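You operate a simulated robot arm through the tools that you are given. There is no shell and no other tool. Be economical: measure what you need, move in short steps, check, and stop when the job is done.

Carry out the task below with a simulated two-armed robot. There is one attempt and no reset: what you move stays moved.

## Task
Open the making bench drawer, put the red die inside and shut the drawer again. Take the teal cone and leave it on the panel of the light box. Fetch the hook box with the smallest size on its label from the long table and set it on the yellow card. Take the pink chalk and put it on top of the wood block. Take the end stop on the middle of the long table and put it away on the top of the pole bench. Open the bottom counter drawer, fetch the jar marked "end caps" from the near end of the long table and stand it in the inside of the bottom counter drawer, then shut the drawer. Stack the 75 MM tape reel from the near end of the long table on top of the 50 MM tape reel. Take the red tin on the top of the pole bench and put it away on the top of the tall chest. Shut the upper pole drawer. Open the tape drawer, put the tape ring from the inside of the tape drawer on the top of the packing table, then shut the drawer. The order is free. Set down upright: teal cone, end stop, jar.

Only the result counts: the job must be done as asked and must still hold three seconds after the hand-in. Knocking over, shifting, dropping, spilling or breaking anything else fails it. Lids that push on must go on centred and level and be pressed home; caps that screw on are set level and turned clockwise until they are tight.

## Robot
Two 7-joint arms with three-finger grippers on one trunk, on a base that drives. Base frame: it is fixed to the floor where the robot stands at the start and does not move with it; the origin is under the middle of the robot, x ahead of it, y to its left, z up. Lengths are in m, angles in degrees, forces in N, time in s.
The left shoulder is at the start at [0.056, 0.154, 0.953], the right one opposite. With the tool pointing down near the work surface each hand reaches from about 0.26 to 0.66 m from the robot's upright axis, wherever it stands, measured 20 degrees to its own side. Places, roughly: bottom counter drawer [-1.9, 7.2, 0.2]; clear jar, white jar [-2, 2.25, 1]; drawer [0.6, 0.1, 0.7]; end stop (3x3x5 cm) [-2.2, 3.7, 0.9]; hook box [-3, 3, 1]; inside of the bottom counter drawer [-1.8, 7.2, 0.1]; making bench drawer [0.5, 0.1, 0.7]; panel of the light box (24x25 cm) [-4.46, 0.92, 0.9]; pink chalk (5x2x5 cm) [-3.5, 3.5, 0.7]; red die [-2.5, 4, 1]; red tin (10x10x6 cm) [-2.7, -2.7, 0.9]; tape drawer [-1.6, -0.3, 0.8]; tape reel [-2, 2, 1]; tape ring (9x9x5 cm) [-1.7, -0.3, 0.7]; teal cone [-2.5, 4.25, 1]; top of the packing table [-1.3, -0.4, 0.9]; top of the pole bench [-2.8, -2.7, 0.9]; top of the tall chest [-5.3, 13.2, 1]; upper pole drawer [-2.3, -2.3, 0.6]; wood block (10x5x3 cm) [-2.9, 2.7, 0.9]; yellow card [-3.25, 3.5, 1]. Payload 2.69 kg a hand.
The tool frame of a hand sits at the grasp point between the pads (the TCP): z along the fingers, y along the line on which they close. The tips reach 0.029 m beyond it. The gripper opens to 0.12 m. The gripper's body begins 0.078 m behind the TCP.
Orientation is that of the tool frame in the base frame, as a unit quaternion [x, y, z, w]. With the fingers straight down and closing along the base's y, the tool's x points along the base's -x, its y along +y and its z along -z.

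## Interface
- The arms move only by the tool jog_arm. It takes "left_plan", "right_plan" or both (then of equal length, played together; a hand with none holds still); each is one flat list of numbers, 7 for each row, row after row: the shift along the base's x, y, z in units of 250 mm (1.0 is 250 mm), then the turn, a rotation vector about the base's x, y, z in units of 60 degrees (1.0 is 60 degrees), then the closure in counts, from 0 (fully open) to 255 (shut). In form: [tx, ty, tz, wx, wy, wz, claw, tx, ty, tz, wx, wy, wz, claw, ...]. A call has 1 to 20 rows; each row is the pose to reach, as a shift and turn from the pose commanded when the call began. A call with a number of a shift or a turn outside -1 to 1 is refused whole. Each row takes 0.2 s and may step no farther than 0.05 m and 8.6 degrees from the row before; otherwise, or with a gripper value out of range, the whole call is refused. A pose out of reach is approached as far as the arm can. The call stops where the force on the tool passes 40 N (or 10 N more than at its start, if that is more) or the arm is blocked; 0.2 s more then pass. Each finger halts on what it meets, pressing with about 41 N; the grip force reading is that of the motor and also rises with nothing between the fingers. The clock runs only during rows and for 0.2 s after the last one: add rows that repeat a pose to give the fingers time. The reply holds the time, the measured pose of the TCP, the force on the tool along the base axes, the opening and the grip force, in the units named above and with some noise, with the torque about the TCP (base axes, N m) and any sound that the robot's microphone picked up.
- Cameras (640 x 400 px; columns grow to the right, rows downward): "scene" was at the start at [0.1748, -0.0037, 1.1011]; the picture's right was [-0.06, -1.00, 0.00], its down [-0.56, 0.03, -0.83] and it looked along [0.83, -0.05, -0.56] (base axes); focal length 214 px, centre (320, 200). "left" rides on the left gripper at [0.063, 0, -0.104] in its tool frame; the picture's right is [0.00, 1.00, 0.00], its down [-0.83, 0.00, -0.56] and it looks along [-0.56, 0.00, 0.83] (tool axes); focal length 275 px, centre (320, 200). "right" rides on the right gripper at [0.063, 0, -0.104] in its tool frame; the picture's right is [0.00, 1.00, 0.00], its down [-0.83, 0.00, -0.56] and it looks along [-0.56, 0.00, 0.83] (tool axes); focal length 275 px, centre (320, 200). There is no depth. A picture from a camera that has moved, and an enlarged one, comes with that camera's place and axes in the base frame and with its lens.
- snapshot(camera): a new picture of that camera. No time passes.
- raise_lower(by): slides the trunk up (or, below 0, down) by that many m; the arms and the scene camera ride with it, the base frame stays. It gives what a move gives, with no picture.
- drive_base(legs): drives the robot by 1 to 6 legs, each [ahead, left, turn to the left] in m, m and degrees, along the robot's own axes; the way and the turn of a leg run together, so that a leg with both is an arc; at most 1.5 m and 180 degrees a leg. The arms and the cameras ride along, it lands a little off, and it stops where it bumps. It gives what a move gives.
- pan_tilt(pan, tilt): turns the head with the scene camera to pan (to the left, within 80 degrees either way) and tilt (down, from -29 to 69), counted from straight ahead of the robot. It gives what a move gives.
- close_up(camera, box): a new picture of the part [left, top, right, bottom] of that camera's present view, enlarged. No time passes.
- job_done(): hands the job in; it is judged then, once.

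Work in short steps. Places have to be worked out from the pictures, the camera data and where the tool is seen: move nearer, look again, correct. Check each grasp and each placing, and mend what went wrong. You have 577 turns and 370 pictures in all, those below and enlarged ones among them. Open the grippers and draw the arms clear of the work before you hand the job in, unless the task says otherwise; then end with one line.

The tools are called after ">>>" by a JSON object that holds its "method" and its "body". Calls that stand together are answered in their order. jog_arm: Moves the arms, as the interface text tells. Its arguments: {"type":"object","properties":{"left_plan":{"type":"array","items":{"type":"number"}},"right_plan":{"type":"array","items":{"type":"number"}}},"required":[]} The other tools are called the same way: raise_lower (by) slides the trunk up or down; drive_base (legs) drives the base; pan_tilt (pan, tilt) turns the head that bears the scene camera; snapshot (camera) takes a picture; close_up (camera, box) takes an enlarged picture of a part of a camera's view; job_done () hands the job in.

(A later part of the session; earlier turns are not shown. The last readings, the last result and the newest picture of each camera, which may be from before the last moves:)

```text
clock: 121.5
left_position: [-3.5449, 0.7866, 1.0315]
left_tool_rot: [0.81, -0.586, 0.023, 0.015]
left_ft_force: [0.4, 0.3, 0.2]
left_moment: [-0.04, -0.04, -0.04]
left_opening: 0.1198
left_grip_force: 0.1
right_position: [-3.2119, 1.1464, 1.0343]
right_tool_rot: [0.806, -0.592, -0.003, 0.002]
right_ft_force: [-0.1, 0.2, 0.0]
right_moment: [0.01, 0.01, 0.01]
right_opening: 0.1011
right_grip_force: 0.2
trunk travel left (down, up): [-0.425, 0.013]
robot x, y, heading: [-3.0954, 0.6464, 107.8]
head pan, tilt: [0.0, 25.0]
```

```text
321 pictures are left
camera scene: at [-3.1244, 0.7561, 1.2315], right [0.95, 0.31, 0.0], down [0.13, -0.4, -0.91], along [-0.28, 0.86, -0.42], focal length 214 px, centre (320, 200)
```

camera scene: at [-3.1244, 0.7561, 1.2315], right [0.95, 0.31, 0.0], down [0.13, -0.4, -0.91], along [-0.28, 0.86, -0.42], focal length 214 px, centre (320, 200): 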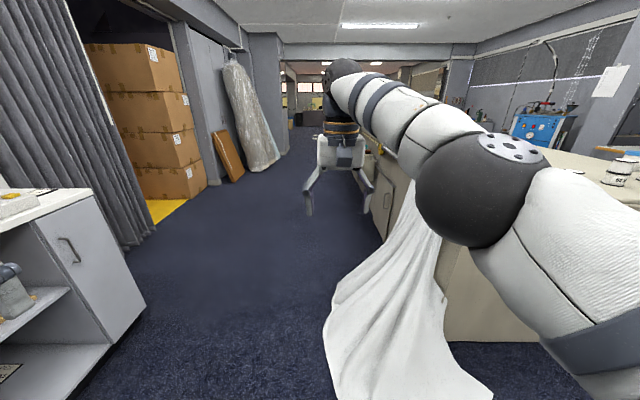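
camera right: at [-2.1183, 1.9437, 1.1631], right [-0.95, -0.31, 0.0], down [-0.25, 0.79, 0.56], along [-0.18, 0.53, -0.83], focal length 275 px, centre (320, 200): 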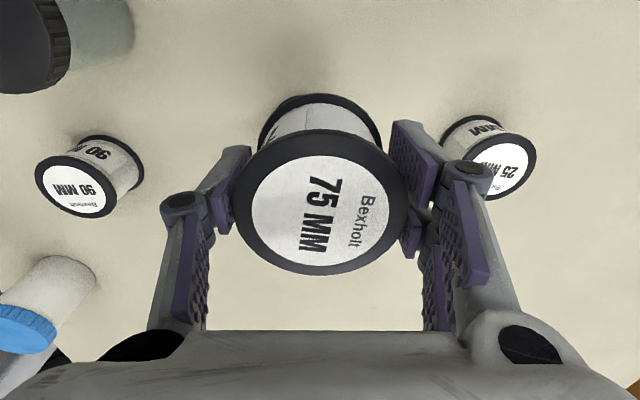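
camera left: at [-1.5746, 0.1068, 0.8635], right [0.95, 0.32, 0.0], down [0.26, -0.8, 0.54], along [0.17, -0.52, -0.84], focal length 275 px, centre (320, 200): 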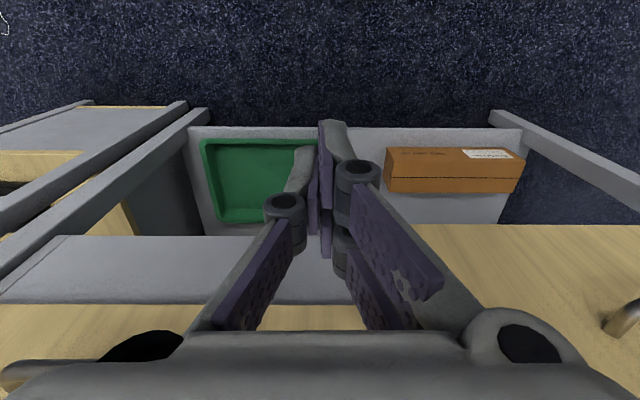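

A dust sheet hangs off the table's west side, reaching to about v=-2.7, with a corridor beyond it. I pass it on the left and then look toward the table.

>>> {"method": "drive_base", "body": {"legs": [[0, 0.6, 0], [1.4, 0, 0], [0.7, 0, 0]]}}

>>> {"method": "pan_tilt", "body": {"pan": -50, "tilt": 25}}

>>> {"method": "snapshot", "body": {"camera": "scene"}}

```text
clock: 136.6
left_position: [-4.7224, 2.6128, 1.0318]
left_tool_rot: [0.801, -0.597, 0.023, 0.016]
left_ft_force: [0.0, 0.0, 0.2]
left_moment: [0.0, -0.01, 0.01]
left_opening: 0.1201
left_grip_force: 0.1
right_position: [-4.3806, 2.9644, 1.0354]
right_tool_rot: [0.797, -0.603, -0.003, 0.002]
right_ft_force: [0.3, -0.2, 0.6]
right_moment: [-0.01, 0.02, 0.03]
right_opening: 0.1014
right_grip_force: 0.0
trunk travel left (down, up): [-0.425, 0.013]
robot x, y, heading: [-4.2713, 2.4646, 106.5]
head pan, tilt: [0.0, 25.0]
```

```text
clock: 137.8
left_position: [-4.7224, 2.6122, 1.0317]
left_tool_rot: [0.802, -0.597, 0.023, 0.017]
left_ft_force: [-0.5, -0.3, 0.0]
left_moment: [0.02, 0.0, -0.04]
left_opening: 0.12
left_grip_force: 0.1
right_position: [-4.38, 2.9643, 1.0341]
right_tool_rot: [0.797, -0.604, -0.002, 0.001]
right_ft_force: [-0.4, -0.5, 0.6]
right_moment: [-0.01, 0.02, -0.04]
right_opening: 0.1015
right_grip_force: 0.1
trunk travel left (down, up): [-0.425, 0.013]
robot x, y, heading: [-4.2724, 2.4613, 106.5]
head pan, tilt: [-50.0, 25.0]
```

```text
320 pictures are left
camera scene: at [-4.2269, 2.5597, 1.2316], right [0.83, -0.55, 0.0], down [-0.23, -0.35, -0.91], along [0.5, 0.75, -0.42], focal length 214 px, centre (320, 200)
```

scene: 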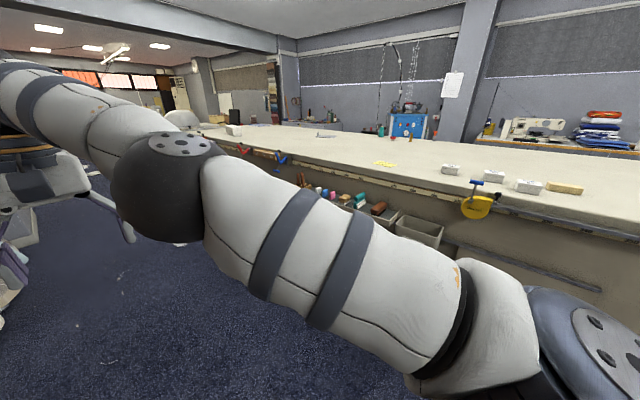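

The west edge holds three hook boxes, the wood block, the yellow card, clamps, and a chalk tray below. I turn to face it.

>>> {"method": "drive_base", "body": {"legs": [[0, 0, -88], [0.45, 0, 0]]}}

>>> {"method": "pan_tilt", "body": {"pan": 0, "tilt": 30}}

>>> {"method": "snapshot", "body": {"camera": "scene"}}

```text
clock: 144.2
left_position: [-3.7141, 3.0545, 1.0308]
left_tool_rot: [-0.159, 0.987, -0.005, -0.027]
left_ft_force: [-0.8, -0.3, 0.1]
left_moment: [0.04, -0.01, 0.02]
left_opening: 0.12
left_grip_force: 0.0
right_position: [-3.3522, 2.7235, 1.0345]
right_tool_rot: [-0.151, 0.989, 0.003, 0.002]
right_ft_force: [0.4, 0.7, 0.1]
right_moment: [-0.03, 0.03, -0.03]
right_opening: 0.1013
right_grip_force: 0.1
trunk travel left (down, up): [-0.425, 0.013]
robot x, y, heading: [-3.8488, 2.5978, 18.2]
head pan, tilt: [-50.0, 25.0]
```

```text
clock: 145.4
left_position: [-3.7137, 3.0535, 1.0325]
left_tool_rot: [-0.158, 0.987, -0.005, -0.028]
left_ft_force: [0.3, -0.1, -0.4]
left_moment: [0.01, 0.0, 0.03]
left_opening: 0.1199
left_grip_force: 0.1
right_position: [-3.3528, 2.7232, 1.0352]
right_tool_rot: [-0.151, 0.989, 0.003, 0.001]
right_ft_force: [0.8, -0.2, -0.2]
right_moment: [0.02, 0.02, -0.03]
right_opening: 0.1013
right_grip_force: 0.1
trunk travel left (down, up): [-0.425, 0.013]
robot x, y, heading: [-3.8482, 2.6006, 17.5]
head pan, tilt: [0.0, 30.0]
```

```text
319 pictures are left
camera scene: at [-3.7466, 2.636, 1.2236], right [0.31, -0.95, 0.0], down [-0.48, -0.15, -0.87], along [0.82, 0.27, -0.5], focal length 214 px, centre (320, 200)
```

scene: 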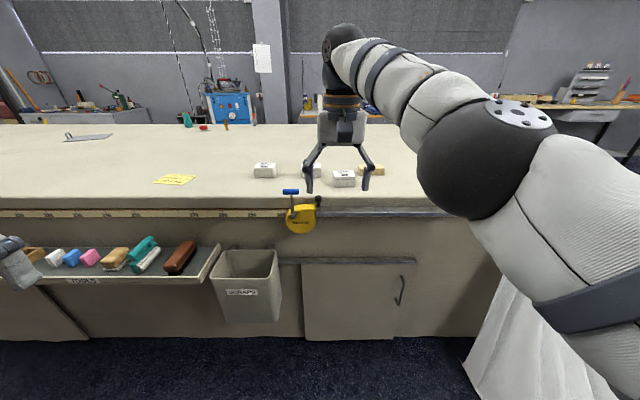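

Boxes, card, clamp and the TOOLS tray with the pink chalk are in view. I move the right hand aside and zoom on the boxes' labels.

>>> {"method": "jog_arm", "body": {"right_plan": [-0.055, -0.16, 0, 0, 0, 0, 0, -0.11, -0.32, 0, 0, 0, 0, 0, -0.165, -0.48, 0, 0, 0, 0, 0, -0.22, -0.64, 0, 0, 0, 0, 0, -0.275, -0.8, 0, 0, 0, 0, 0, -0.32, -0.94, 0, 0, 0, 0, 0]}}

>>> {"method": "close_up", "body": {"camera": "scene", "box": [240, 145, 400, 245]}}

```text
clock: 146.8
left_position: [-3.715, 3.0544, 1.0313]
left_tool_rot: [-0.158, 0.987, -0.005, -0.027]
left_ft_force: [-0.2, 0.1, -0.5]
left_moment: [0.01, -0.02, 0.01]
left_opening: 0.1201
left_grip_force: 0.1
right_position: [-3.4312, 2.488, 1.0356]
right_tool_rot: [-0.151, 0.989, 0.002, 0.001]
right_ft_force: [-0.6, 0.8, -0.2]
right_moment: [0.05, 0.0, 0.03]
right_opening: 0.1199
right_grip_force: 0.0
trunk travel left (down, up): [-0.425, 0.013]
robot x, y, heading: [-3.8513, 2.6002, 17.9]
head pan, tilt: [0.0, 30.0]
```

```text
4.00 times, centred on (320, 195) of scene
camera zoom: at [-3.747, 2.6355, 1.2237], right [0.31, -0.95, 0.0], down [-0.48, -0.15, -0.87], along [0.82, 0.27, -0.5], focal length 858 px, centre (320, 220)
```

zoom: 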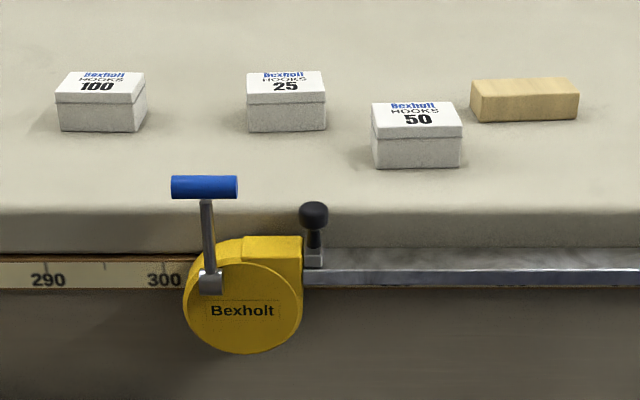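

The 25 box (middle) is the one, near [-3.03, 2.91]; the card is near [-3.22, 3.39] and the wood block near [-2.92, 2.69]. I move so the box lies in the left hand's range and lower the trunk a bit.

>>> {"method": "drive_base", "body": {"legs": [[0, -0.2, 0.4], [0.33, 0, 0]]}}

>>> {"method": "raise_lower", "body": {"by": -0.06}}

>>> {"method": "pan_tilt", "body": {"pan": 10, "tilt": 45}}

>>> {"method": "snapshot", "body": {"camera": "scene"}}

```text
clock: 150.7
left_position: [-3.3331, 2.9713, 1.0306]
left_tool_rot: [-0.158, 0.987, -0.006, -0.028]
left_ft_force: [0.5, 0.5, -0.6]
left_moment: [0.01, 0.08, 0.0]
left_opening: 0.1201
left_grip_force: 0.1
right_position: [-3.0486, 2.4053, 1.0345]
right_tool_rot: [-0.151, 0.989, 0.003, 0.002]
right_ft_force: [1.1, 0.2, 0.3]
right_moment: [-0.03, 0.0, -0.03]
right_opening: 0.1201
right_grip_force: 0.0
trunk travel left (down, up): [-0.425, 0.013]
robot x, y, heading: [-3.4692, 2.5194, 17.8]
head pan, tilt: [0.0, 30.0]
```

```text
clock: 151.7
left_position: [-3.3151, 2.9771, 0.9102]
left_tool_rot: [-0.157, 0.979, -0.021, -0.131]
left_ft_force: [0.0, 0.6, -0.1]
left_moment: [0.02, -0.05, 0.01]
left_opening: 0.1199
left_grip_force: 0.1
right_position: [-3.0501, 2.4058, 0.9744]
right_tool_rot: [-0.151, 0.989, 0.003, 0.001]
right_ft_force: [0.3, 0.0, -0.1]
right_moment: [0.0, -0.02, 0.0]
right_opening: 0.12
right_grip_force: 0.1
trunk travel left (down, up): [-0.365, 0.073]
robot x, y, heading: [-3.4674, 2.5239, 18.1]
head pan, tilt: [0.0, 30.0]
```

```text
clock: 152.5
left_position: [-3.3143, 2.9785, 0.9104]
left_tool_rot: [-0.157, 0.979, -0.021, -0.132]
left_ft_force: [0.4, -0.3, -0.2]
left_moment: [0.02, -0.02, -0.01]
left_opening: 0.1198
left_grip_force: 0.0
right_position: [-3.0502, 2.404, 0.9751]
right_tool_rot: [-0.151, 0.989, 0.003, 0.001]
right_ft_force: [-0.1, 0.3, -0.1]
right_moment: [-0.03, -0.03, 0.0]
right_opening: 0.12
right_grip_force: 0.0
trunk travel left (down, up): [-0.365, 0.073]
robot x, y, heading: [-3.4657, 2.5189, 17.9]
head pan, tilt: [10.0, 45.0]
```

```text
317 pictures are left
camera scene: at [-3.3318, 2.5786, 1.1302], right [0.47, -0.88, 0.0], down [-0.62, -0.33, -0.71], along [0.63, 0.33, -0.71], focal length 214 px, centre (320, 200)
```

scene: 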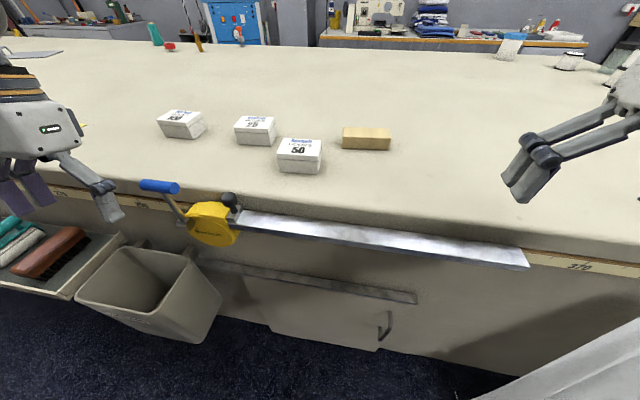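

The left hand got tilted when the trunk went down, so I raise it, straighten it, and carry it over the 25 box.

>>> {"method": "jog_arm", "body": {"left_plan": [0, 0, 0.16, 0.04, -0.122, 0, 0, 0, 0, 0.32, 0.08, -0.244, 0, 0, 0, 0, 0.46, 0.08, -0.244, 0, 0, 0.18, -0.035, 0.46, 0.08, -0.244, 0, 0, 0.36, -0.07, 0.46, 0.08, -0.244, 0, 0, 0.54, -0.11, 0.46, 0.08, -0.244, 0, 0, 0.72, -0.15, 0.46, 0.08, -0.244, 0, 0, 0.9, -0.19, 0.46, 0.08, -0.244, 0, 0]}}

>>> {"method": "snapshot", "body": {"camera": "left"}}

```text
clock: 154.3
left_position: [-3.0885, 2.9297, 1.0237]
left_tool_rot: [-0.159, 0.987, 0.0, 0.0]
left_ft_force: [0.8, 0.5, 0.2]
left_moment: [0.01, 0.0, -0.02]
left_opening: 0.12
left_grip_force: 0.0
left hand out of reach, approached as far as the arm can: row 1, 2, 3, 4
right_position: [-3.0489, 2.4048, 0.9745]
right_tool_rot: [-0.151, 0.989, 0.003, 0.002]
right_ft_force: [-0.4, -0.2, 0.3]
right_moment: [0.0, -0.02, 0.0]
right_opening: 0.1201
right_grip_force: 0.0
trunk travel left (down, up): [-0.365, 0.073]
robot x, y, heading: [-3.4704, 2.5187, 17.9]
head pan, tilt: [10.0, 45.0]
```

```text
316 pictures are left
camera left: at [-3.1486, 2.9105, 1.1281], right [-0.31, 0.95, 0.0], down [0.79, 0.26, 0.56], along [0.53, 0.17, -0.83], focal length 275 px, centre (320, 200)
```

left: 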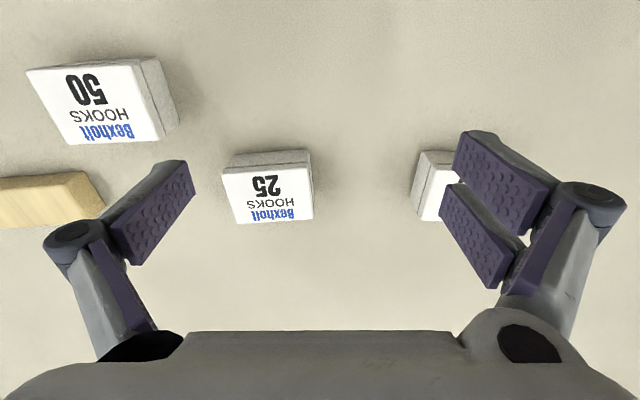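

The 25 box centre is at about [-3.005, 2.908]. I move over it and lower to just above, then look.

>>> {"method": "jog_arm", "body": {"left_plan": [0.16, -0.04, -0.05, 0, 0, 0, 0, 0.334, -0.084, -0.1, 0, 0, 0, 0, 0.334, -0.084, -0.25, 0, 0, 0, 0]}}

>>> {"method": "snapshot", "body": {"camera": "left"}}

```text
clock: 155.1
left_position: [-3.0063, 2.9073, 0.9632]
left_tool_rot: [-0.158, 0.987, 0.001, 0.0]
left_ft_force: [0.2, 1.0, -0.6]
left_moment: [0.01, -0.01, 0.01]
left_opening: 0.12
left_grip_force: 0.0
right_position: [-3.051, 2.4054, 0.9757]
right_tool_rot: [-0.152, 0.988, 0.003, 0.003]
right_ft_force: [-0.4, -0.4, -0.2]
right_moment: [-0.01, 0.01, -0.01]
right_opening: 0.1199
right_grip_force: 0.0
trunk travel left (down, up): [-0.365, 0.073]
robot x, y, heading: [-3.4707, 2.5167, 18.0]
head pan, tilt: [10.0, 45.0]
```

```text
315 pictures are left
camera left: at [-3.0663, 2.8875, 1.0665], right [-0.31, 0.95, 0.0], down [0.79, 0.26, 0.56], along [0.53, 0.17, -0.83], focal length 275 px, centre (320, 200)
```

left: 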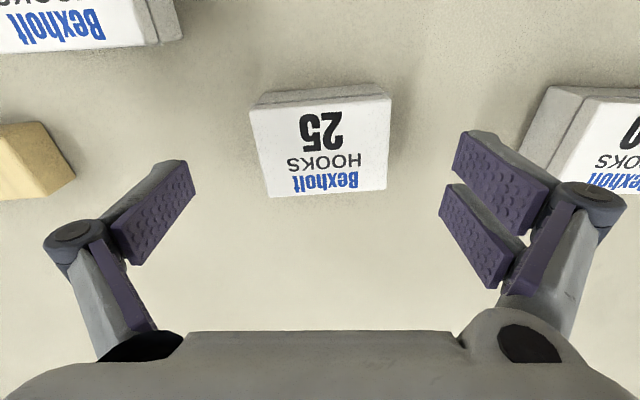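

Centred. Descend to z≈0.915 and grip, then lift.

>>> {"method": "jog_arm", "body": {"left_plan": [0, 0, -0.1, 0, 0, 0, 10, 0, 0, -0.19, 0, 0, 0, 10, 0, 0, -0.19, 0, 0, 0, 255, 0, 0, -0.19, 0, 0, 0, 255, 0, 0, -0.19, 0, 0, 0, 255, 0, 0, -0.05, 0, 0, 0, 255, 0, 0, 0.1, 0, 0, 0, 255, 0, 0, 0.25, 0, 0, 0, 255]}}

>>> {"method": "snapshot", "body": {"camera": "left"}}

```text
clock: 156.9
left_position: [-3.0155, 2.9011, 1.0238]
left_tool_rot: [-0.157, 0.988, 0.0, 0.0]
left_ft_force: [0.0, 0.2, 0.0]
left_moment: [0.04, -0.01, -0.03]
left_opening: 0.0752
left_grip_force: 40.9
left hand out of reach, approached as far as the arm can: row 8
right_position: [-3.0519, 2.4049, 0.9754]
right_tool_rot: [-0.151, 0.988, 0.003, 0.003]
right_ft_force: [0.1, -0.7, 0.0]
right_moment: [0.0, -0.07, 0.01]
right_opening: 0.1199
right_grip_force: 0.0
trunk travel left (down, up): [-0.365, 0.073]
robot x, y, heading: [-3.4696, 2.5153, 18.3]
head pan, tilt: [10.0, 45.0]
```

```text
314 pictures are left
camera left: at [-3.0762, 2.8809, 1.1275], right [-0.31, 0.95, 0.0], down [0.79, 0.26, 0.56], along [0.53, 0.17, -0.83], focal length 275 px, centre (320, 200)
```

left: 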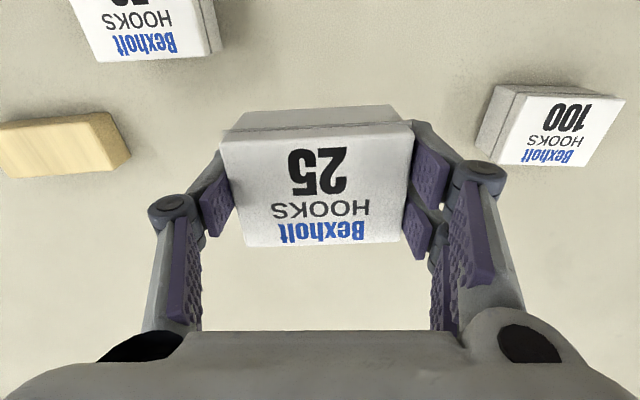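

Holding box 25. I back off a bit, slide 0.6 m left toward the yellow card, and look.

>>> {"method": "drive_base", "body": {"legs": [[-0.1, 0, 0], [0, 0.6, 0]]}}

>>> {"method": "snapshot", "body": {"camera": "scene"}}

>>> {"method": "snapshot", "body": {"camera": "left"}}

```text
clock: 162.8
left_position: [-3.2968, 3.4497, 1.0225]
left_tool_rot: [-0.157, 0.988, 0.0, 0.001]
left_ft_force: [0.0, 0.2, -0.3]
left_moment: [-0.01, 0.01, 0.02]
left_opening: 0.0743
left_grip_force: 41.0
right_position: [-3.3342, 2.9531, 0.9735]
right_tool_rot: [-0.15, 0.989, 0.003, 0.001]
right_ft_force: [0.4, 0.2, -0.3]
right_moment: [-0.02, -0.02, 0.02]
right_opening: 0.1199
right_grip_force: 0.1
trunk travel left (down, up): [-0.365, 0.073]
robot x, y, heading: [-3.7535, 3.068, 17.9]
head pan, tilt: [10.0, 45.0]
```

```text
313 pictures are left
camera scene: at [-3.6151, 3.1274, 1.1302], right [0.47, -0.88, 0.0], down [-0.63, -0.33, -0.71], along [0.63, 0.33, -0.71], focal length 214 px, centre (320, 200)
```

scene: 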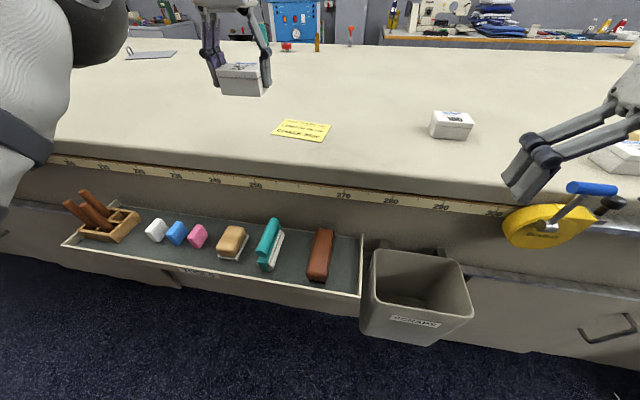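

```text
312 pictures are left
camera left: at [-3.3571, 3.43, 1.1264], right [-0.31, 0.95, 0.0], down [0.79, 0.25, 0.56], along [0.53, 0.17, -0.83], focal length 275 px, centre (320, 200)
```

left: 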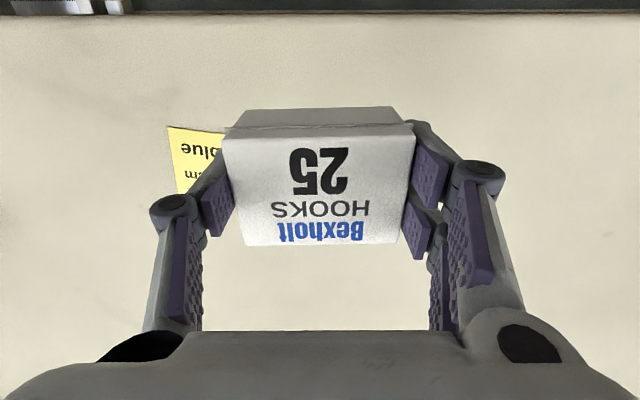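

The card centre is about [-3.202, 3.393]. I creep 5 cm ahead and move the box over the card.

>>> {"method": "drive_base", "body": {"legs": [[0.05, 0, 0]]}}

>>> {"method": "jog_arm", "body": {"left_plan": [0.09, -0.14, -0.03, 0, 0, 0, 255, 0.19, -0.288, -0.08, 0, 0, 0, 255, 0.19, -0.288, -0.22, 0, 0, 0, 255, 0.19, -0.288, -0.34, 0, 0, 0, 255]}}

>>> {"method": "snapshot", "body": {"camera": "scene"}}

>>> {"method": "snapshot", "body": {"camera": "left"}}

```text
clock: 163.7
left_position: [-3.2503, 3.465, 1.0214]
left_tool_rot: [-0.157, 0.988, 0.0, 0.0]
left_ft_force: [0.3, 0.1, -0.8]
left_moment: [0.0, 0.03, -0.01]
left_opening: 0.0744
left_grip_force: 40.4
right_position: [-3.2861, 2.9693, 0.9746]
right_tool_rot: [-0.15, 0.989, 0.003, 0.001]
right_ft_force: [-0.2, -0.5, -0.8]
right_moment: [0.0, 0.05, 0.0]
right_opening: 0.1199
right_grip_force: 0.0
trunk travel left (down, up): [-0.365, 0.073]
robot x, y, heading: [-3.7056, 3.0816, 17.7]
head pan, tilt: [10.0, 45.0]
```

```text
clock: 164.7
left_position: [-3.1994, 3.3935, 0.9386]
left_tool_rot: [-0.156, 0.988, 0.0, 0.0]
left_ft_force: [0.8, -0.4, -0.3]
left_moment: [0.01, -0.03, -0.02]
left_opening: 0.0744
left_grip_force: 40.2
left hand out of reach, approached as far as the arm can: row 1, 2, 3, 4
right_position: [-3.2881, 2.9699, 0.9742]
right_tool_rot: [-0.15, 0.989, 0.003, 0.001]
right_ft_force: [-0.6, 0.1, -0.2]
right_moment: [0.0, 0.05, 0.02]
right_opening: 0.1202
right_grip_force: 0.0
trunk travel left (down, up): [-0.365, 0.073]
robot x, y, heading: [-3.7073, 3.0784, 18.0]
head pan, tilt: [10.0, 45.0]
```

```text
311 pictures are left
camera scene: at [-3.5685, 3.1423, 1.1301], right [0.47, -0.88, 0.0], down [-0.63, -0.33, -0.71], along [0.63, 0.33, -0.71], focal length 214 px, centre (320, 200)
```

scene: 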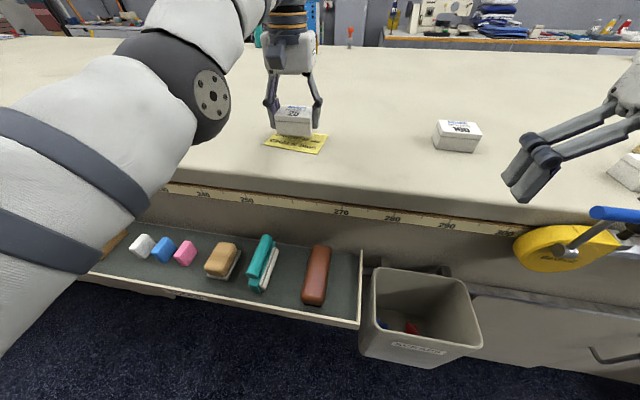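

```text
310 pictures are left
camera left: at [-3.261, 3.3734, 1.0426], right [-0.31, 0.95, 0.0], down [0.79, 0.25, 0.56], along [0.53, 0.17, -0.83], focal length 275 px, centre (320, 200)
```

left: 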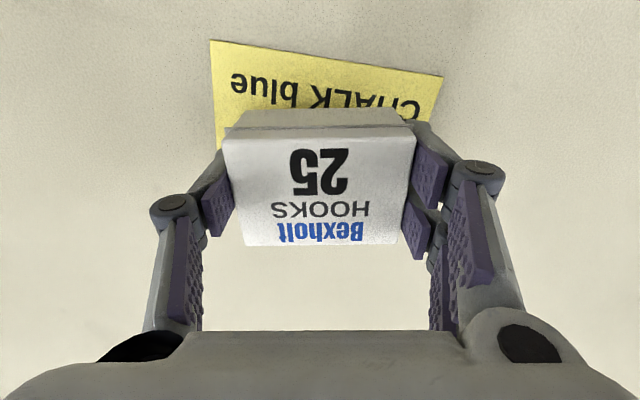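

The box is centred over the card. I lower it gently until contact.

>>> {"method": "jog_arm", "body": {"left_plan": [0.008, 0, -0.03, 0, 0, 0, 255, 0.008, 0, -0.06, 0, 0, 0, 255, 0.008, 0, -0.08, 0, 0, 0, 255, 0.008, 0, -0.092, 0, 0, 0, 255, 0.008, 0, -0.104, 0, 0, 0, 255]}}

```text
clock: 165.9
left_position: [-3.196, 3.3943, 0.9167]
left_tool_rot: [-0.157, 0.988, 0.0, 0.003]
left_ft_force: [-1.0, 0.4, 17.6]
left_moment: [-0.12, 0.12, 0.01]
left_opening: 0.0742
left_grip_force: 40.4
left hand out of reach, approached as far as the arm can: row 4, 5
right_position: [-3.2883, 2.9669, 0.9756]
right_tool_rot: [-0.15, 0.989, 0.003, 0.003]
right_ft_force: [-0.8, 0.4, -0.7]
right_moment: [0.0, 0.0, -0.01]
right_opening: 0.1203
right_grip_force: 0.0
trunk travel left (down, up): [-0.365, 0.073]
robot x, y, heading: [-3.7069, 3.0837, 17.7]
head pan, tilt: [10.0, 45.0]
```

Contact (17.6 N). Release and rise.

>>> {"method": "jog_arm", "body": {"left_plan": [0, 0, 0.004, 0, 0, 0, 120, 0, 0, 0.006, 0, 0, 0, 40, 0, 0, 0.006, 0, 0, 0, 40, 0, 0, 0.12, 0, 0, 0, 40, 0, 0, 0.27, 0, 0, 0, 20, 0, 0, 0.4, 0, 0, 0, 0]}}

>>> {"method": "snapshot", "body": {"camera": "left"}}

```text
clock: 167.3
left_position: [-3.2207, 3.3922, 0.9987]
left_tool_rot: [-0.158, 0.987, -0.001, 0.0]
left_ft_force: [0.2, 0.1, 1.0]
left_moment: [-0.01, 0.05, -0.02]
left_opening: 0.1199
left_grip_force: 0.1
left hand out of reach, approached as far as the arm can: row 4, 5, 6
right_position: [-3.2866, 2.9686, 0.9741]
right_tool_rot: [-0.151, 0.988, 0.003, 0.001]
right_ft_force: [0.0, 0.0, 0.5]
right_moment: [0.03, 0.01, 0.0]
right_opening: 0.1198
right_grip_force: 0.1
trunk travel left (down, up): [-0.365, 0.073]
robot x, y, heading: [-3.7062, 3.0766, 17.8]
head pan, tilt: [10.0, 45.0]
```

```text
309 pictures are left
camera left: at [-3.2809, 3.3719, 1.1016], right [-0.31, 0.95, 0.0], down [0.79, 0.26, 0.56], along [0.53, 0.17, -0.83], focal length 275 px, centre (320, 200)
```

left: 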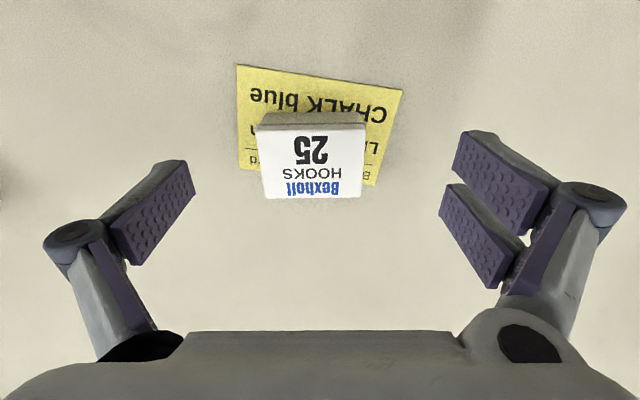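

Box 25 sits on the card. Next the pink chalk at about [-3.48, 3.54, 0.69] in the tray; I reposition and bring the left hand above it, tilted so the wrist clears the table edge.

>>> {"method": "drive_base", "body": {"legs": [[-0.12, 0, 0], [0, 0.22, 0]]}}

>>> {"method": "pan_tilt", "body": {"pan": 20, "tilt": 50}}

>>> {"method": "snapshot", "body": {"camera": "scene"}}

>>> {"method": "snapshot", "body": {"camera": "left"}}

```text
clock: 170.5
left_position: [-3.405, 3.5684, 0.9985]
left_tool_rot: [-0.159, 0.987, 0.0, 0.001]
left_ft_force: [-0.3, 0.8, -0.1]
left_moment: [-0.01, 0.01, -0.01]
left_opening: 0.1201
left_grip_force: 0.1
right_position: [-3.4679, 3.1452, 0.9748]
right_tool_rot: [-0.152, 0.988, 0.003, 0.001]
right_ft_force: [-0.9, 0.4, 0.0]
right_moment: [-0.03, -0.01, -0.03]
right_opening: 0.1199
right_grip_force: 0.1
trunk travel left (down, up): [-0.365, 0.073]
robot x, y, heading: [-3.8897, 3.2577, 18.1]
head pan, tilt: [10.0, 45.0]
```

```text
clock: 171.2
left_position: [-3.404, 3.5686, 0.9985]
left_tool_rot: [-0.159, 0.987, 0.001, 0.001]
left_ft_force: [0.8, -1.3, -0.1]
left_moment: [0.01, -0.01, -0.01]
left_opening: 0.1198
left_grip_force: 0.2
right_position: [-3.4688, 3.1455, 0.9736]
right_tool_rot: [-0.151, 0.989, 0.003, 0.002]
right_ft_force: [0.2, -0.6, 0.6]
right_moment: [0.01, 0.02, 0.01]
right_opening: 0.12
right_grip_force: 0.1
trunk travel left (down, up): [-0.365, 0.073]
robot x, y, heading: [-3.891, 3.2566, 18.0]
head pan, tilt: [20.0, 50.0]
```

```text
308 pictures are left
camera scene: at [-3.7612, 3.3268, 1.1233], right [0.62, -0.79, 0.0], down [-0.6, -0.47, -0.64], along [0.51, 0.4, -0.77], focal length 214 px, centre (320, 200)
```

scene: 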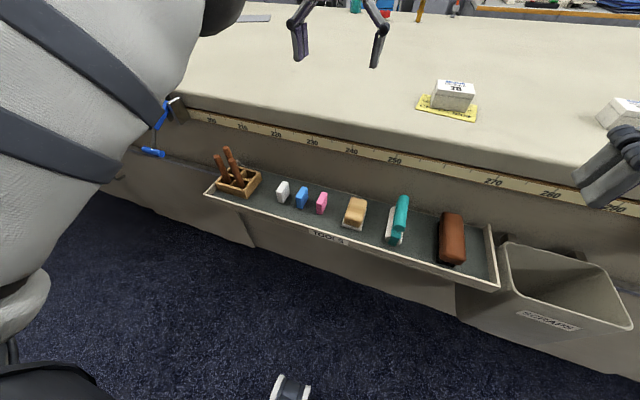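

```text
307 pictures are left
camera left: at [-3.4634, 3.5483, 1.1016], right [-0.31, 0.95, 0.0], down [0.79, 0.26, 0.56], along [0.53, 0.17, -0.83], focal length 275 px, centre (320, 200)
```

left: 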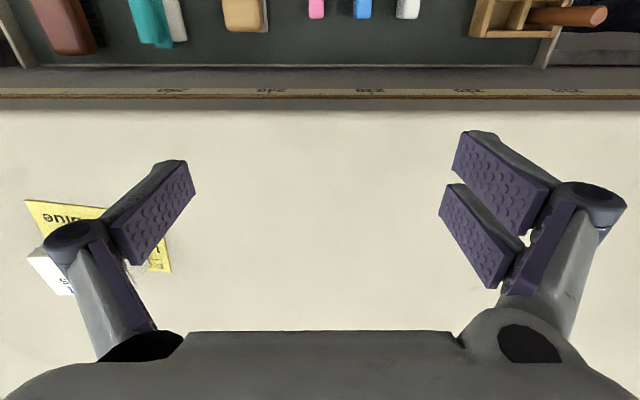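

The chalk is ~5.7 cm in front of the table edge, about [-3.472, 3.543] with its top near 0.70–0.71. I tilt the left hand 20° (fingers toward the table), move above the chalk and come partway down.

>>> {"method": "jog_arm", "body": {"left_plan": [-0.09, -0.034, 0, 0.034, -0.106, 0, 60, -0.18, -0.068, 0, 0.069, -0.211, 0, 120, -0.268, -0.102, -0.1, 0.103, -0.317, 0, 150, -0.268, -0.102, -0.28, 0.103, -0.317, 0, 150, -0.268, -0.102, -0.46, 0.103, -0.317, 0, 150, -0.268, -0.102, -0.64, 0.103, -0.317, 0, 150, -0.268, -0.102, -0.76, 0.103, -0.317, 0, 150]}}

>>> {"method": "snapshot", "body": {"camera": "left"}}

```text
clock: 172.8
left_position: [-3.4707, 3.5428, 0.8063]
left_tool_rot: [-0.157, 0.972, 0.026, 0.173]
left_ft_force: [0.0, 0.0, -0.3]
left_moment: [0.0, 0.03, -0.01]
left_opening: 0.0492
left_grip_force: 0.1
left hand out of reach, approached as far as the arm can: row 1, 2
right_position: [-3.4676, 3.1446, 0.9746]
right_tool_rot: [-0.152, 0.988, 0.003, 0.002]
right_ft_force: [-0.4, -0.2, 1.0]
right_moment: [0.0, -0.01, -0.02]
right_opening: 0.1199
right_grip_force: 0.1
trunk travel left (down, up): [-0.365, 0.073]
robot x, y, heading: [-3.8914, 3.2587, 18.1]
head pan, tilt: [20.0, 50.0]
```

```text
306 pictures are left
camera left: at [-3.5604, 3.5132, 0.8829], right [-0.31, 0.95, 0.0], down [0.56, 0.18, 0.81], along [0.77, 0.25, -0.59], focal length 275 px, centre (320, 200)
```

left: 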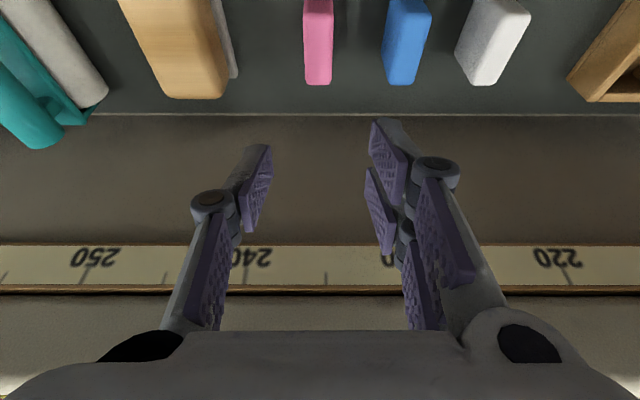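

Chalk is centred laterally; its centre is near [-3.483, 3.537], top ≈0.705. I descend to straddle its top 2 cm and close.

>>> {"method": "jog_arm", "body": {"left_plan": [-0.068, -0.032, -0.1, 0, 0, 0, 150, -0.068, -0.032, -0.25, 0, 0, 0, 150, -0.068, -0.032, -0.396, 0, 0, 0, 150]}}

>>> {"method": "snapshot", "body": {"camera": "left"}}

```text
clock: 173.6
left_position: [-3.4879, 3.5341, 0.7076]
left_tool_rot: [-0.157, 0.972, 0.028, 0.172]
left_ft_force: [0.6, -0.3, 0.2]
left_moment: [0.0, -0.02, -0.01]
left_opening: 0.0494
left_grip_force: 0.1
right_position: [-3.4685, 3.1454, 0.9743]
right_tool_rot: [-0.152, 0.988, 0.003, 0.001]
right_ft_force: [-0.2, 0.3, 0.6]
right_moment: [0.03, -0.01, 0.01]
right_opening: 0.1202
right_grip_force: 0.2
trunk travel left (down, up): [-0.365, 0.073]
robot x, y, heading: [-3.8878, 3.2592, 18.1]
head pan, tilt: [20.0, 50.0]
```

```text
305 pictures are left
camera left: at [-3.5786, 3.5037, 0.7838], right [-0.31, 0.95, 0.0], down [0.56, 0.18, 0.81], along [0.77, 0.25, -0.59], focal length 275 px, centre (320, 200)
```

left: 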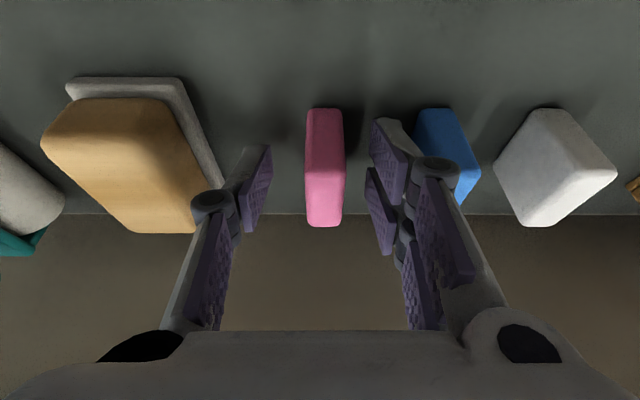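

The chalk is between the pads. Close, then lift clear.

>>> {"method": "jog_arm", "body": {"left_plan": [0, 0, 0, 0, 0, 0, 255, 0, 0, 0, 0, 0, 0, 255, 0, 0, 0, 0, 0, 0, 255, 0, 0, 0.15, 0, 0, 0, 255, -0.03, -0.01, 0.33, 0, 0, 0, 255, -0.06, -0.02, 0.5, 0, 0, 0, 255, -0.06, -0.02, 0.68, 0, 0, 0, 255, -0.06, -0.02, 0.86, 0, 0, 0, 255, -0.06, -0.02, 1, 0, 0, 0, 255]}}

>>> {"method": "snapshot", "body": {"camera": "left"}}

```text
clock: 175.6
left_position: [-3.4939, 3.5333, 0.7884]
left_tool_rot: [-0.157, 0.972, 0.026, 0.171]
left_ft_force: [0.4, 0.1, -0.1]
left_moment: [0.0, 0.02, 0.0]
left_opening: 0.0172
left_grip_force: 40.4
left hand out of reach, approached as far as the arm can: row 6, 7, 8, 9
right_position: [-3.4691, 3.1446, 0.9744]
right_tool_rot: [-0.152, 0.988, 0.003, 0.001]
right_ft_force: [0.9, 0.0, -0.7]
right_moment: [0.02, -0.02, -0.02]
right_opening: 0.12
right_grip_force: 0.0
trunk travel left (down, up): [-0.365, 0.073]
robot x, y, heading: [-3.8877, 3.2586, 17.8]
head pan, tilt: [20.0, 50.0]
```

```text
304 pictures are left
camera left: at [-3.5842, 3.5023, 0.8653], right [-0.31, 0.95, 0.0], down [0.56, 0.18, 0.81], along [0.77, 0.25, -0.59], focal length 275 px, centre (320, 200)
```

left: 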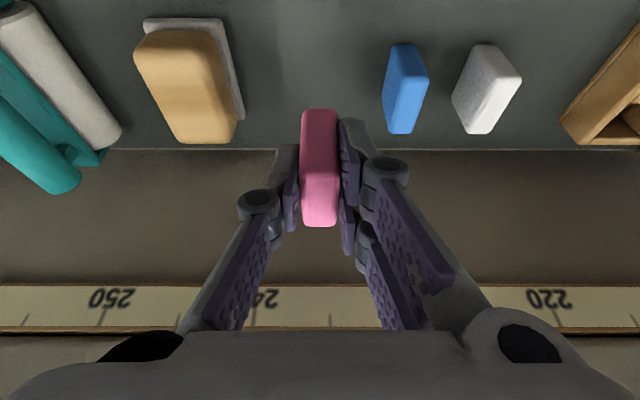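

Chalk held. I back the base off a little, straighten the hand and raise it.

>>> {"method": "drive_base", "body": {"legs": [[-0.12, 0, 0]]}}

>>> {"method": "jog_arm", "body": {"left_plan": [0, 0, 0.1, -0.034, 0.106, 0, 255, 0, 0, 0.25, -0.069, 0.211, 0, 255, 0, 0, 0.42, -0.103, 0.317, 0, 255, 0, 0, 0.6, -0.103, 0.317, 0, 255, 0, 0, 0.78, -0.103, 0.317, 0, 255, 0, 0, 0.9, -0.103, 0.317, 0, 255]}}

>>> {"method": "drive_base", "body": {"legs": [[0, -0.82, 0], [0.17, 0, 0]]}}

>>> {"method": "snapshot", "body": {"camera": "left"}}

>>> {"method": "snapshot", "body": {"camera": "scene"}}

```text
clock: 176.8
left_position: [-3.6126, 3.494, 0.7901]
left_tool_rot: [-0.157, 0.972, 0.026, 0.172]
left_ft_force: [-0.4, 0.2, 0.3]
left_moment: [0.0, -0.01, -0.03]
left_opening: 0.017
left_grip_force: 40.4
right_position: [-3.5871, 3.1055, 0.9734]
right_tool_rot: [-0.151, 0.988, 0.003, 0.001]
right_ft_force: [-0.3, 0.3, -0.7]
right_moment: [-0.01, -0.05, 0.03]
right_opening: 0.1199
right_grip_force: 0.1
trunk travel left (down, up): [-0.365, 0.073]
robot x, y, heading: [-4.009, 3.2166, 18.0]
head pan, tilt: [20.0, 50.0]
```

```text
clock: 178.2
left_position: [-3.6128, 3.4915, 1.0162]
left_tool_rot: [-0.159, 0.987, -0.001, -0.001]
left_ft_force: [0.0, 0.2, -0.8]
left_moment: [-0.02, 0.03, 0.02]
left_opening: 0.0172
left_grip_force: 41.0
right_position: [-3.5868, 3.1059, 0.9748]
right_tool_rot: [-0.152, 0.988, 0.003, 0.001]
right_ft_force: [-0.1, 0.1, 0.5]
right_moment: [0.02, 0.03, 0.04]
right_opening: 0.12
right_grip_force: 0.0
trunk travel left (down, up): [-0.365, 0.073]
robot x, y, heading: [-4.0058, 3.2182, 18.2]
head pan, tilt: [20.0, 50.0]
```

```text
clock: 186.1
left_position: [-3.1947, 2.7638, 1.0146]
left_tool_rot: [-0.164, 0.986, 0.0, -0.001]
left_ft_force: [0.3, 0.3, 0.2]
left_moment: [-0.03, 0.09, 0.01]
left_opening: 0.0171
left_grip_force: 41.2
right_position: [-3.1627, 2.3792, 0.9743]
right_tool_rot: [-0.158, 0.987, 0.002, 0.001]
right_ft_force: [0.5, -0.2, 0.3]
right_moment: [-0.03, 0.05, 0.0]
right_opening: 0.12
right_grip_force: 0.1
trunk travel left (down, up): [-0.365, 0.073]
robot x, y, heading: [-3.5851, 2.4855, 18.8]
head pan, tilt: [20.0, 50.0]
```

```text
303 pictures are left
camera left: at [-3.2534, 2.7425, 1.1189], right [-0.32, 0.95, 0.0], down [0.79, 0.27, 0.55], along [0.53, 0.18, -0.83], focal length 275 px, centre (320, 200)
```

left: 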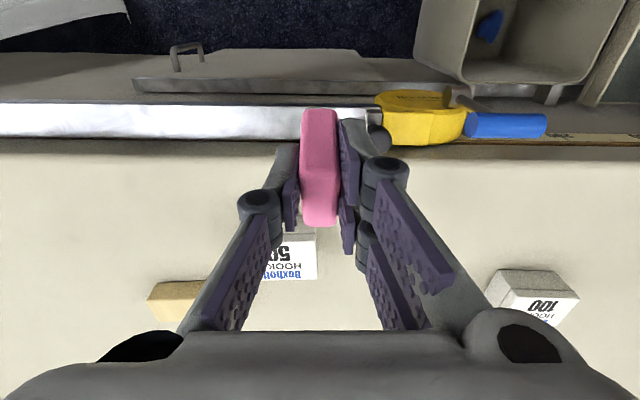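

```text
302 pictures are left
camera scene: at [-3.4589, 2.5575, 1.1231], right [0.63, -0.78, 0.0], down [-0.6, -0.48, -0.64], along [0.5, 0.4, -0.77], focal length 214 px, centre (320, 200)
```

scene: 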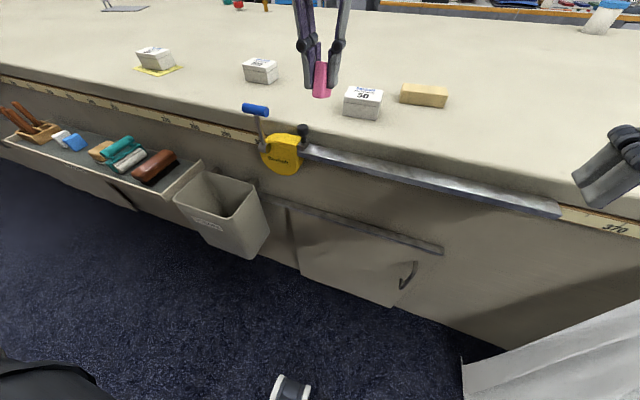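

Wood block centre ≈[-2.929, 2.682], top ≈0.912. Because the chalk was gripped with a 20° tilt, I must place with the same tilt. I drive closer first.

>>> {"method": "drive_base", "body": {"legs": [[0, -0.1, 0], [0.12, 0, 0]]}}

>>> {"method": "snapshot", "body": {"camera": "scene"}}

>>> {"method": "snapshot", "body": {"camera": "left"}}

```text
clock: 188.3
left_position: [-3.0505, 2.7044, 1.0136]
left_tool_rot: [-0.164, 0.987, 0.0, -0.001]
left_ft_force: [0.9, -0.1, -0.3]
left_moment: [0.0, 0.04, 0.0]
left_opening: 0.0172
left_grip_force: 41.2
right_position: [-3.0201, 2.3207, 0.9736]
right_tool_rot: [-0.158, 0.987, 0.003, 0.001]
right_ft_force: [0.2, 0.0, 0.5]
right_moment: [0.0, 0.03, 0.0]
right_opening: 0.1197
right_grip_force: 0.0
trunk travel left (down, up): [-0.365, 0.073]
robot x, y, heading: [-3.4432, 2.4259, 18.7]
head pan, tilt: [20.0, 50.0]
```

```text
301 pictures are left
camera scene: at [-3.3148, 2.4994, 1.1231], right [0.63, -0.78, 0.0], down [-0.6, -0.48, -0.64], along [0.5, 0.4, -0.77], focal length 214 px, centre (320, 200)
```

scene: 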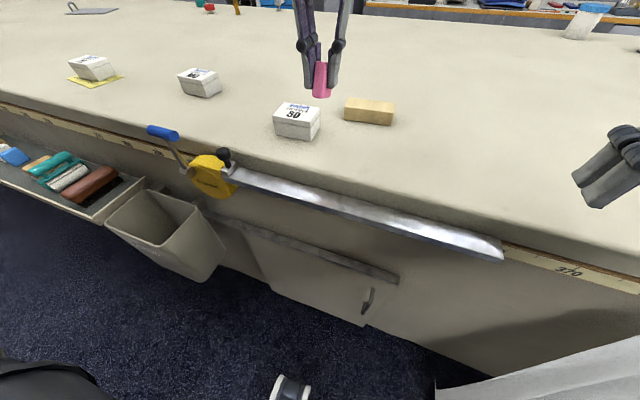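

```text
300 pictures are left
camera left: at [-3.1091, 2.684, 1.1188], right [-0.32, 0.95, 0.0], down [0.79, 0.27, 0.55], along [0.53, 0.18, -0.83], focal length 275 px, centre (320, 200)
```

left: 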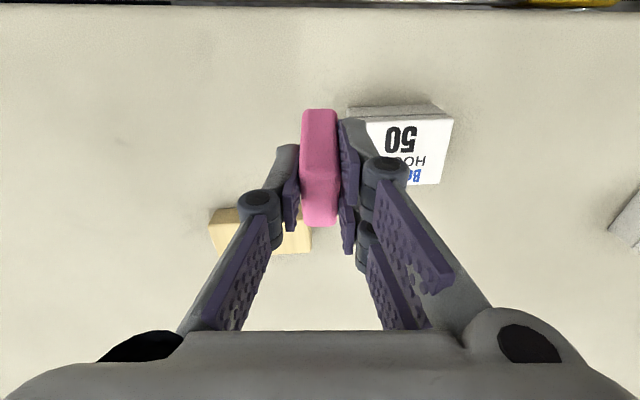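

Refined block centre ≈[-2.921, 2.686]. I move over it, tilt 20° again and descend to just above.

>>> {"method": "jog_arm", "body": {"left_plan": [0.15, -0.025, 0, 0.034, -0.106, 0, 255, 0.3, -0.05, 0, 0.069, -0.211, 0, 255, 0.498, -0.08, 0.0, 0.103, -0.317, 0, 255, 0.498, -0.08, -0.1, 0.103, -0.317, 0, 255, 0.498, -0.08, -0.2, 0.103, -0.317, 0, 255]}}

>>> {"method": "close_up", "body": {"camera": "scene", "box": [270, 40, 430, 140]}}

>>> {"method": "snapshot", "body": {"camera": "left"}}

```text
clock: 189.5
left_position: [-2.9254, 2.6858, 0.9643]
left_tool_rot: [-0.162, 0.971, 0.026, 0.172]
left_ft_force: [0.4, 0.3, -0.7]
left_moment: [-0.04, 0.0, 0.04]
left_opening: 0.0173
left_grip_force: 41.2
right_position: [-3.0207, 2.3187, 0.9754]
right_tool_rot: [-0.157, 0.988, 0.003, 0.001]
right_ft_force: [0.1, 0.4, 0.2]
right_moment: [0.01, -0.04, -0.04]
right_opening: 0.1202
right_grip_force: 0.2
trunk travel left (down, up): [-0.365, 0.073]
robot x, y, heading: [-3.4398, 2.4266, 19.0]
head pan, tilt: [20.0, 50.0]
```

```text
4.00 times, centred on (350, 90) of scene
camera zoom: at [-3.3151, 2.4986, 1.123], right [0.62, -0.79, 0.0], down [-0.6, -0.48, -0.64], along [0.5, 0.4, -0.77], focal length 858 px, centre (200, 640)
```

zoom: 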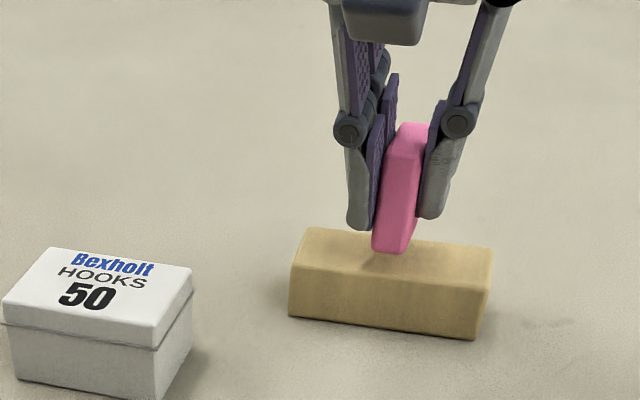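

```text
298 pictures are left
camera left: at [-3.0146, 2.654, 1.0401], right [-0.32, 0.95, 0.0], down [0.56, 0.19, 0.81], along [0.77, 0.25, -0.59], focal length 275 px, centre (320, 200)
```

left: 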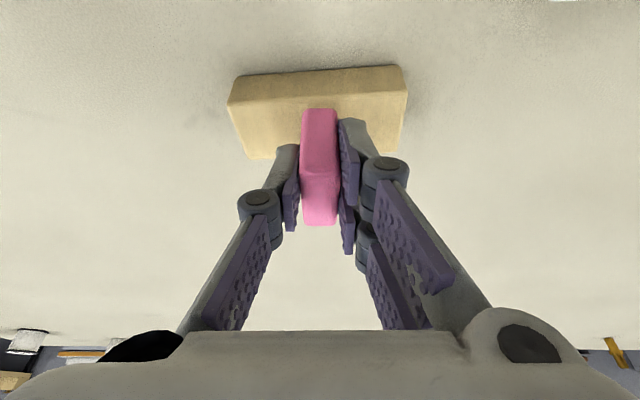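

Chalk is centred sideways and needs ~7 mm more forward. I lower onto the block in small steps.

>>> {"method": "jog_arm", "body": {"left_plan": [0.027, 0.009, -0.03, 0, 0, 0, 255, 0.027, 0.009, -0.055, 0, 0, 0, 255, 0.027, 0.009, -0.07, 0, 0, 0, 255, 0.027, 0.009, -0.08, 0, 0, 0, 255, 0.027, 0.009, -0.088, 0, 0, 0, 255, 0.027, 0.009, -0.096, 0, 0, 0, 255]}}

>>> {"method": "close_up", "body": {"camera": "scene", "box": [270, 40, 430, 140]}}

```text
clock: 190.6
left_position: [-2.9176, 2.6882, 0.9526]
left_tool_rot: [-0.164, 0.97, 0.023, 0.18]
left_ft_force: [-4.6, -2.7, 18.8]
left_moment: [-0.14, 0.44, -0.02]
left_opening: 0.0174
left_grip_force: 41.0
right_position: [-3.0224, 2.3194, 0.9744]
right_tool_rot: [-0.157, 0.988, 0.003, 0.002]
right_ft_force: [0.3, 0.0, -0.1]
right_moment: [0.02, 0.03, 0.02]
right_opening: 0.1202
right_grip_force: 0.0
trunk travel left (down, up): [-0.365, 0.073]
robot x, y, heading: [-3.4416, 2.4257, 19.0]
head pan, tilt: [20.0, 50.0]
stopped in row 5 (left hand): the force on the tool passed its limit at 43 N (the readings are from after the stop); the commanded pose is now the measured one
```

```text
4.00 times, centred on (350, 90) of scene
camera zoom: at [-3.3155, 2.4968, 1.1243], right [0.6, -0.8, 0.0], down [-0.61, -0.46, -0.65], along [0.52, 0.39, -0.76], focal length 858 px, centre (200, 640)
```

zoom: 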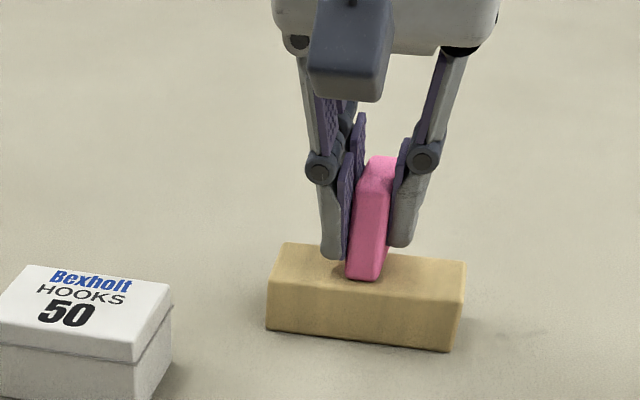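

The chalk is on the block (upright, contact at its near edge). I ease off 3 mm and open slowly, then rise along the tilt.

>>> {"method": "jog_arm", "body": {"left_plan": [0, 0, 0.012, 0, 0, 0, 255, 0, 0, 0.012, 0, 0, 0, 205, 0, 0, 0.012, 0, 0, 0, 180, 0, 0, 0.012, 0, 0, 0, 160, -0.02, -0.006, 0.1, 0, 0, 0, 160, -0.06, -0.02, 0.25, 0, 0, 0, 150, -0.1, -0.03, 0.4, 0, 0, 0, 150]}}

>>> {"method": "close_up", "body": {"camera": "scene", "box": [270, 40, 430, 140]}}

```text
clock: 192.2
left_position: [-2.9424, 2.6817, 1.0493]
left_tool_rot: [-0.163, 0.97, 0.025, 0.177]
left_ft_force: [0.3, 0.6, 0.0]
left_moment: [0.0, 0.02, -0.03]
left_opening: 0.0495
left_grip_force: 0.0
right_position: [-3.0209, 2.3206, 0.9739]
right_tool_rot: [-0.158, 0.987, 0.004, 0.002]
right_ft_force: [-0.5, -0.3, -0.9]
right_moment: [0.0, -0.03, -0.01]
right_opening: 0.1199
right_grip_force: 0.0
trunk travel left (down, up): [-0.365, 0.073]
robot x, y, heading: [-3.4435, 2.4238, 18.8]
head pan, tilt: [20.0, 50.0]
```

```text
4.00 times, centred on (350, 90) of scene
camera zoom: at [-3.3124, 2.5005, 1.129], right [0.61, -0.79, 0.0], down [-0.57, -0.44, -0.7], along [0.55, 0.42, -0.72], focal length 858 px, centre (200, 640)
```

zoom: 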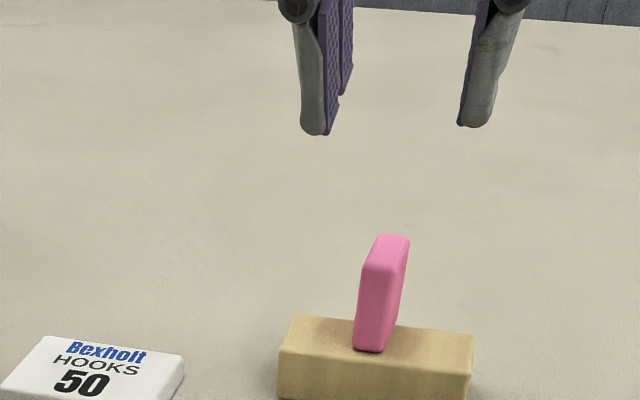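

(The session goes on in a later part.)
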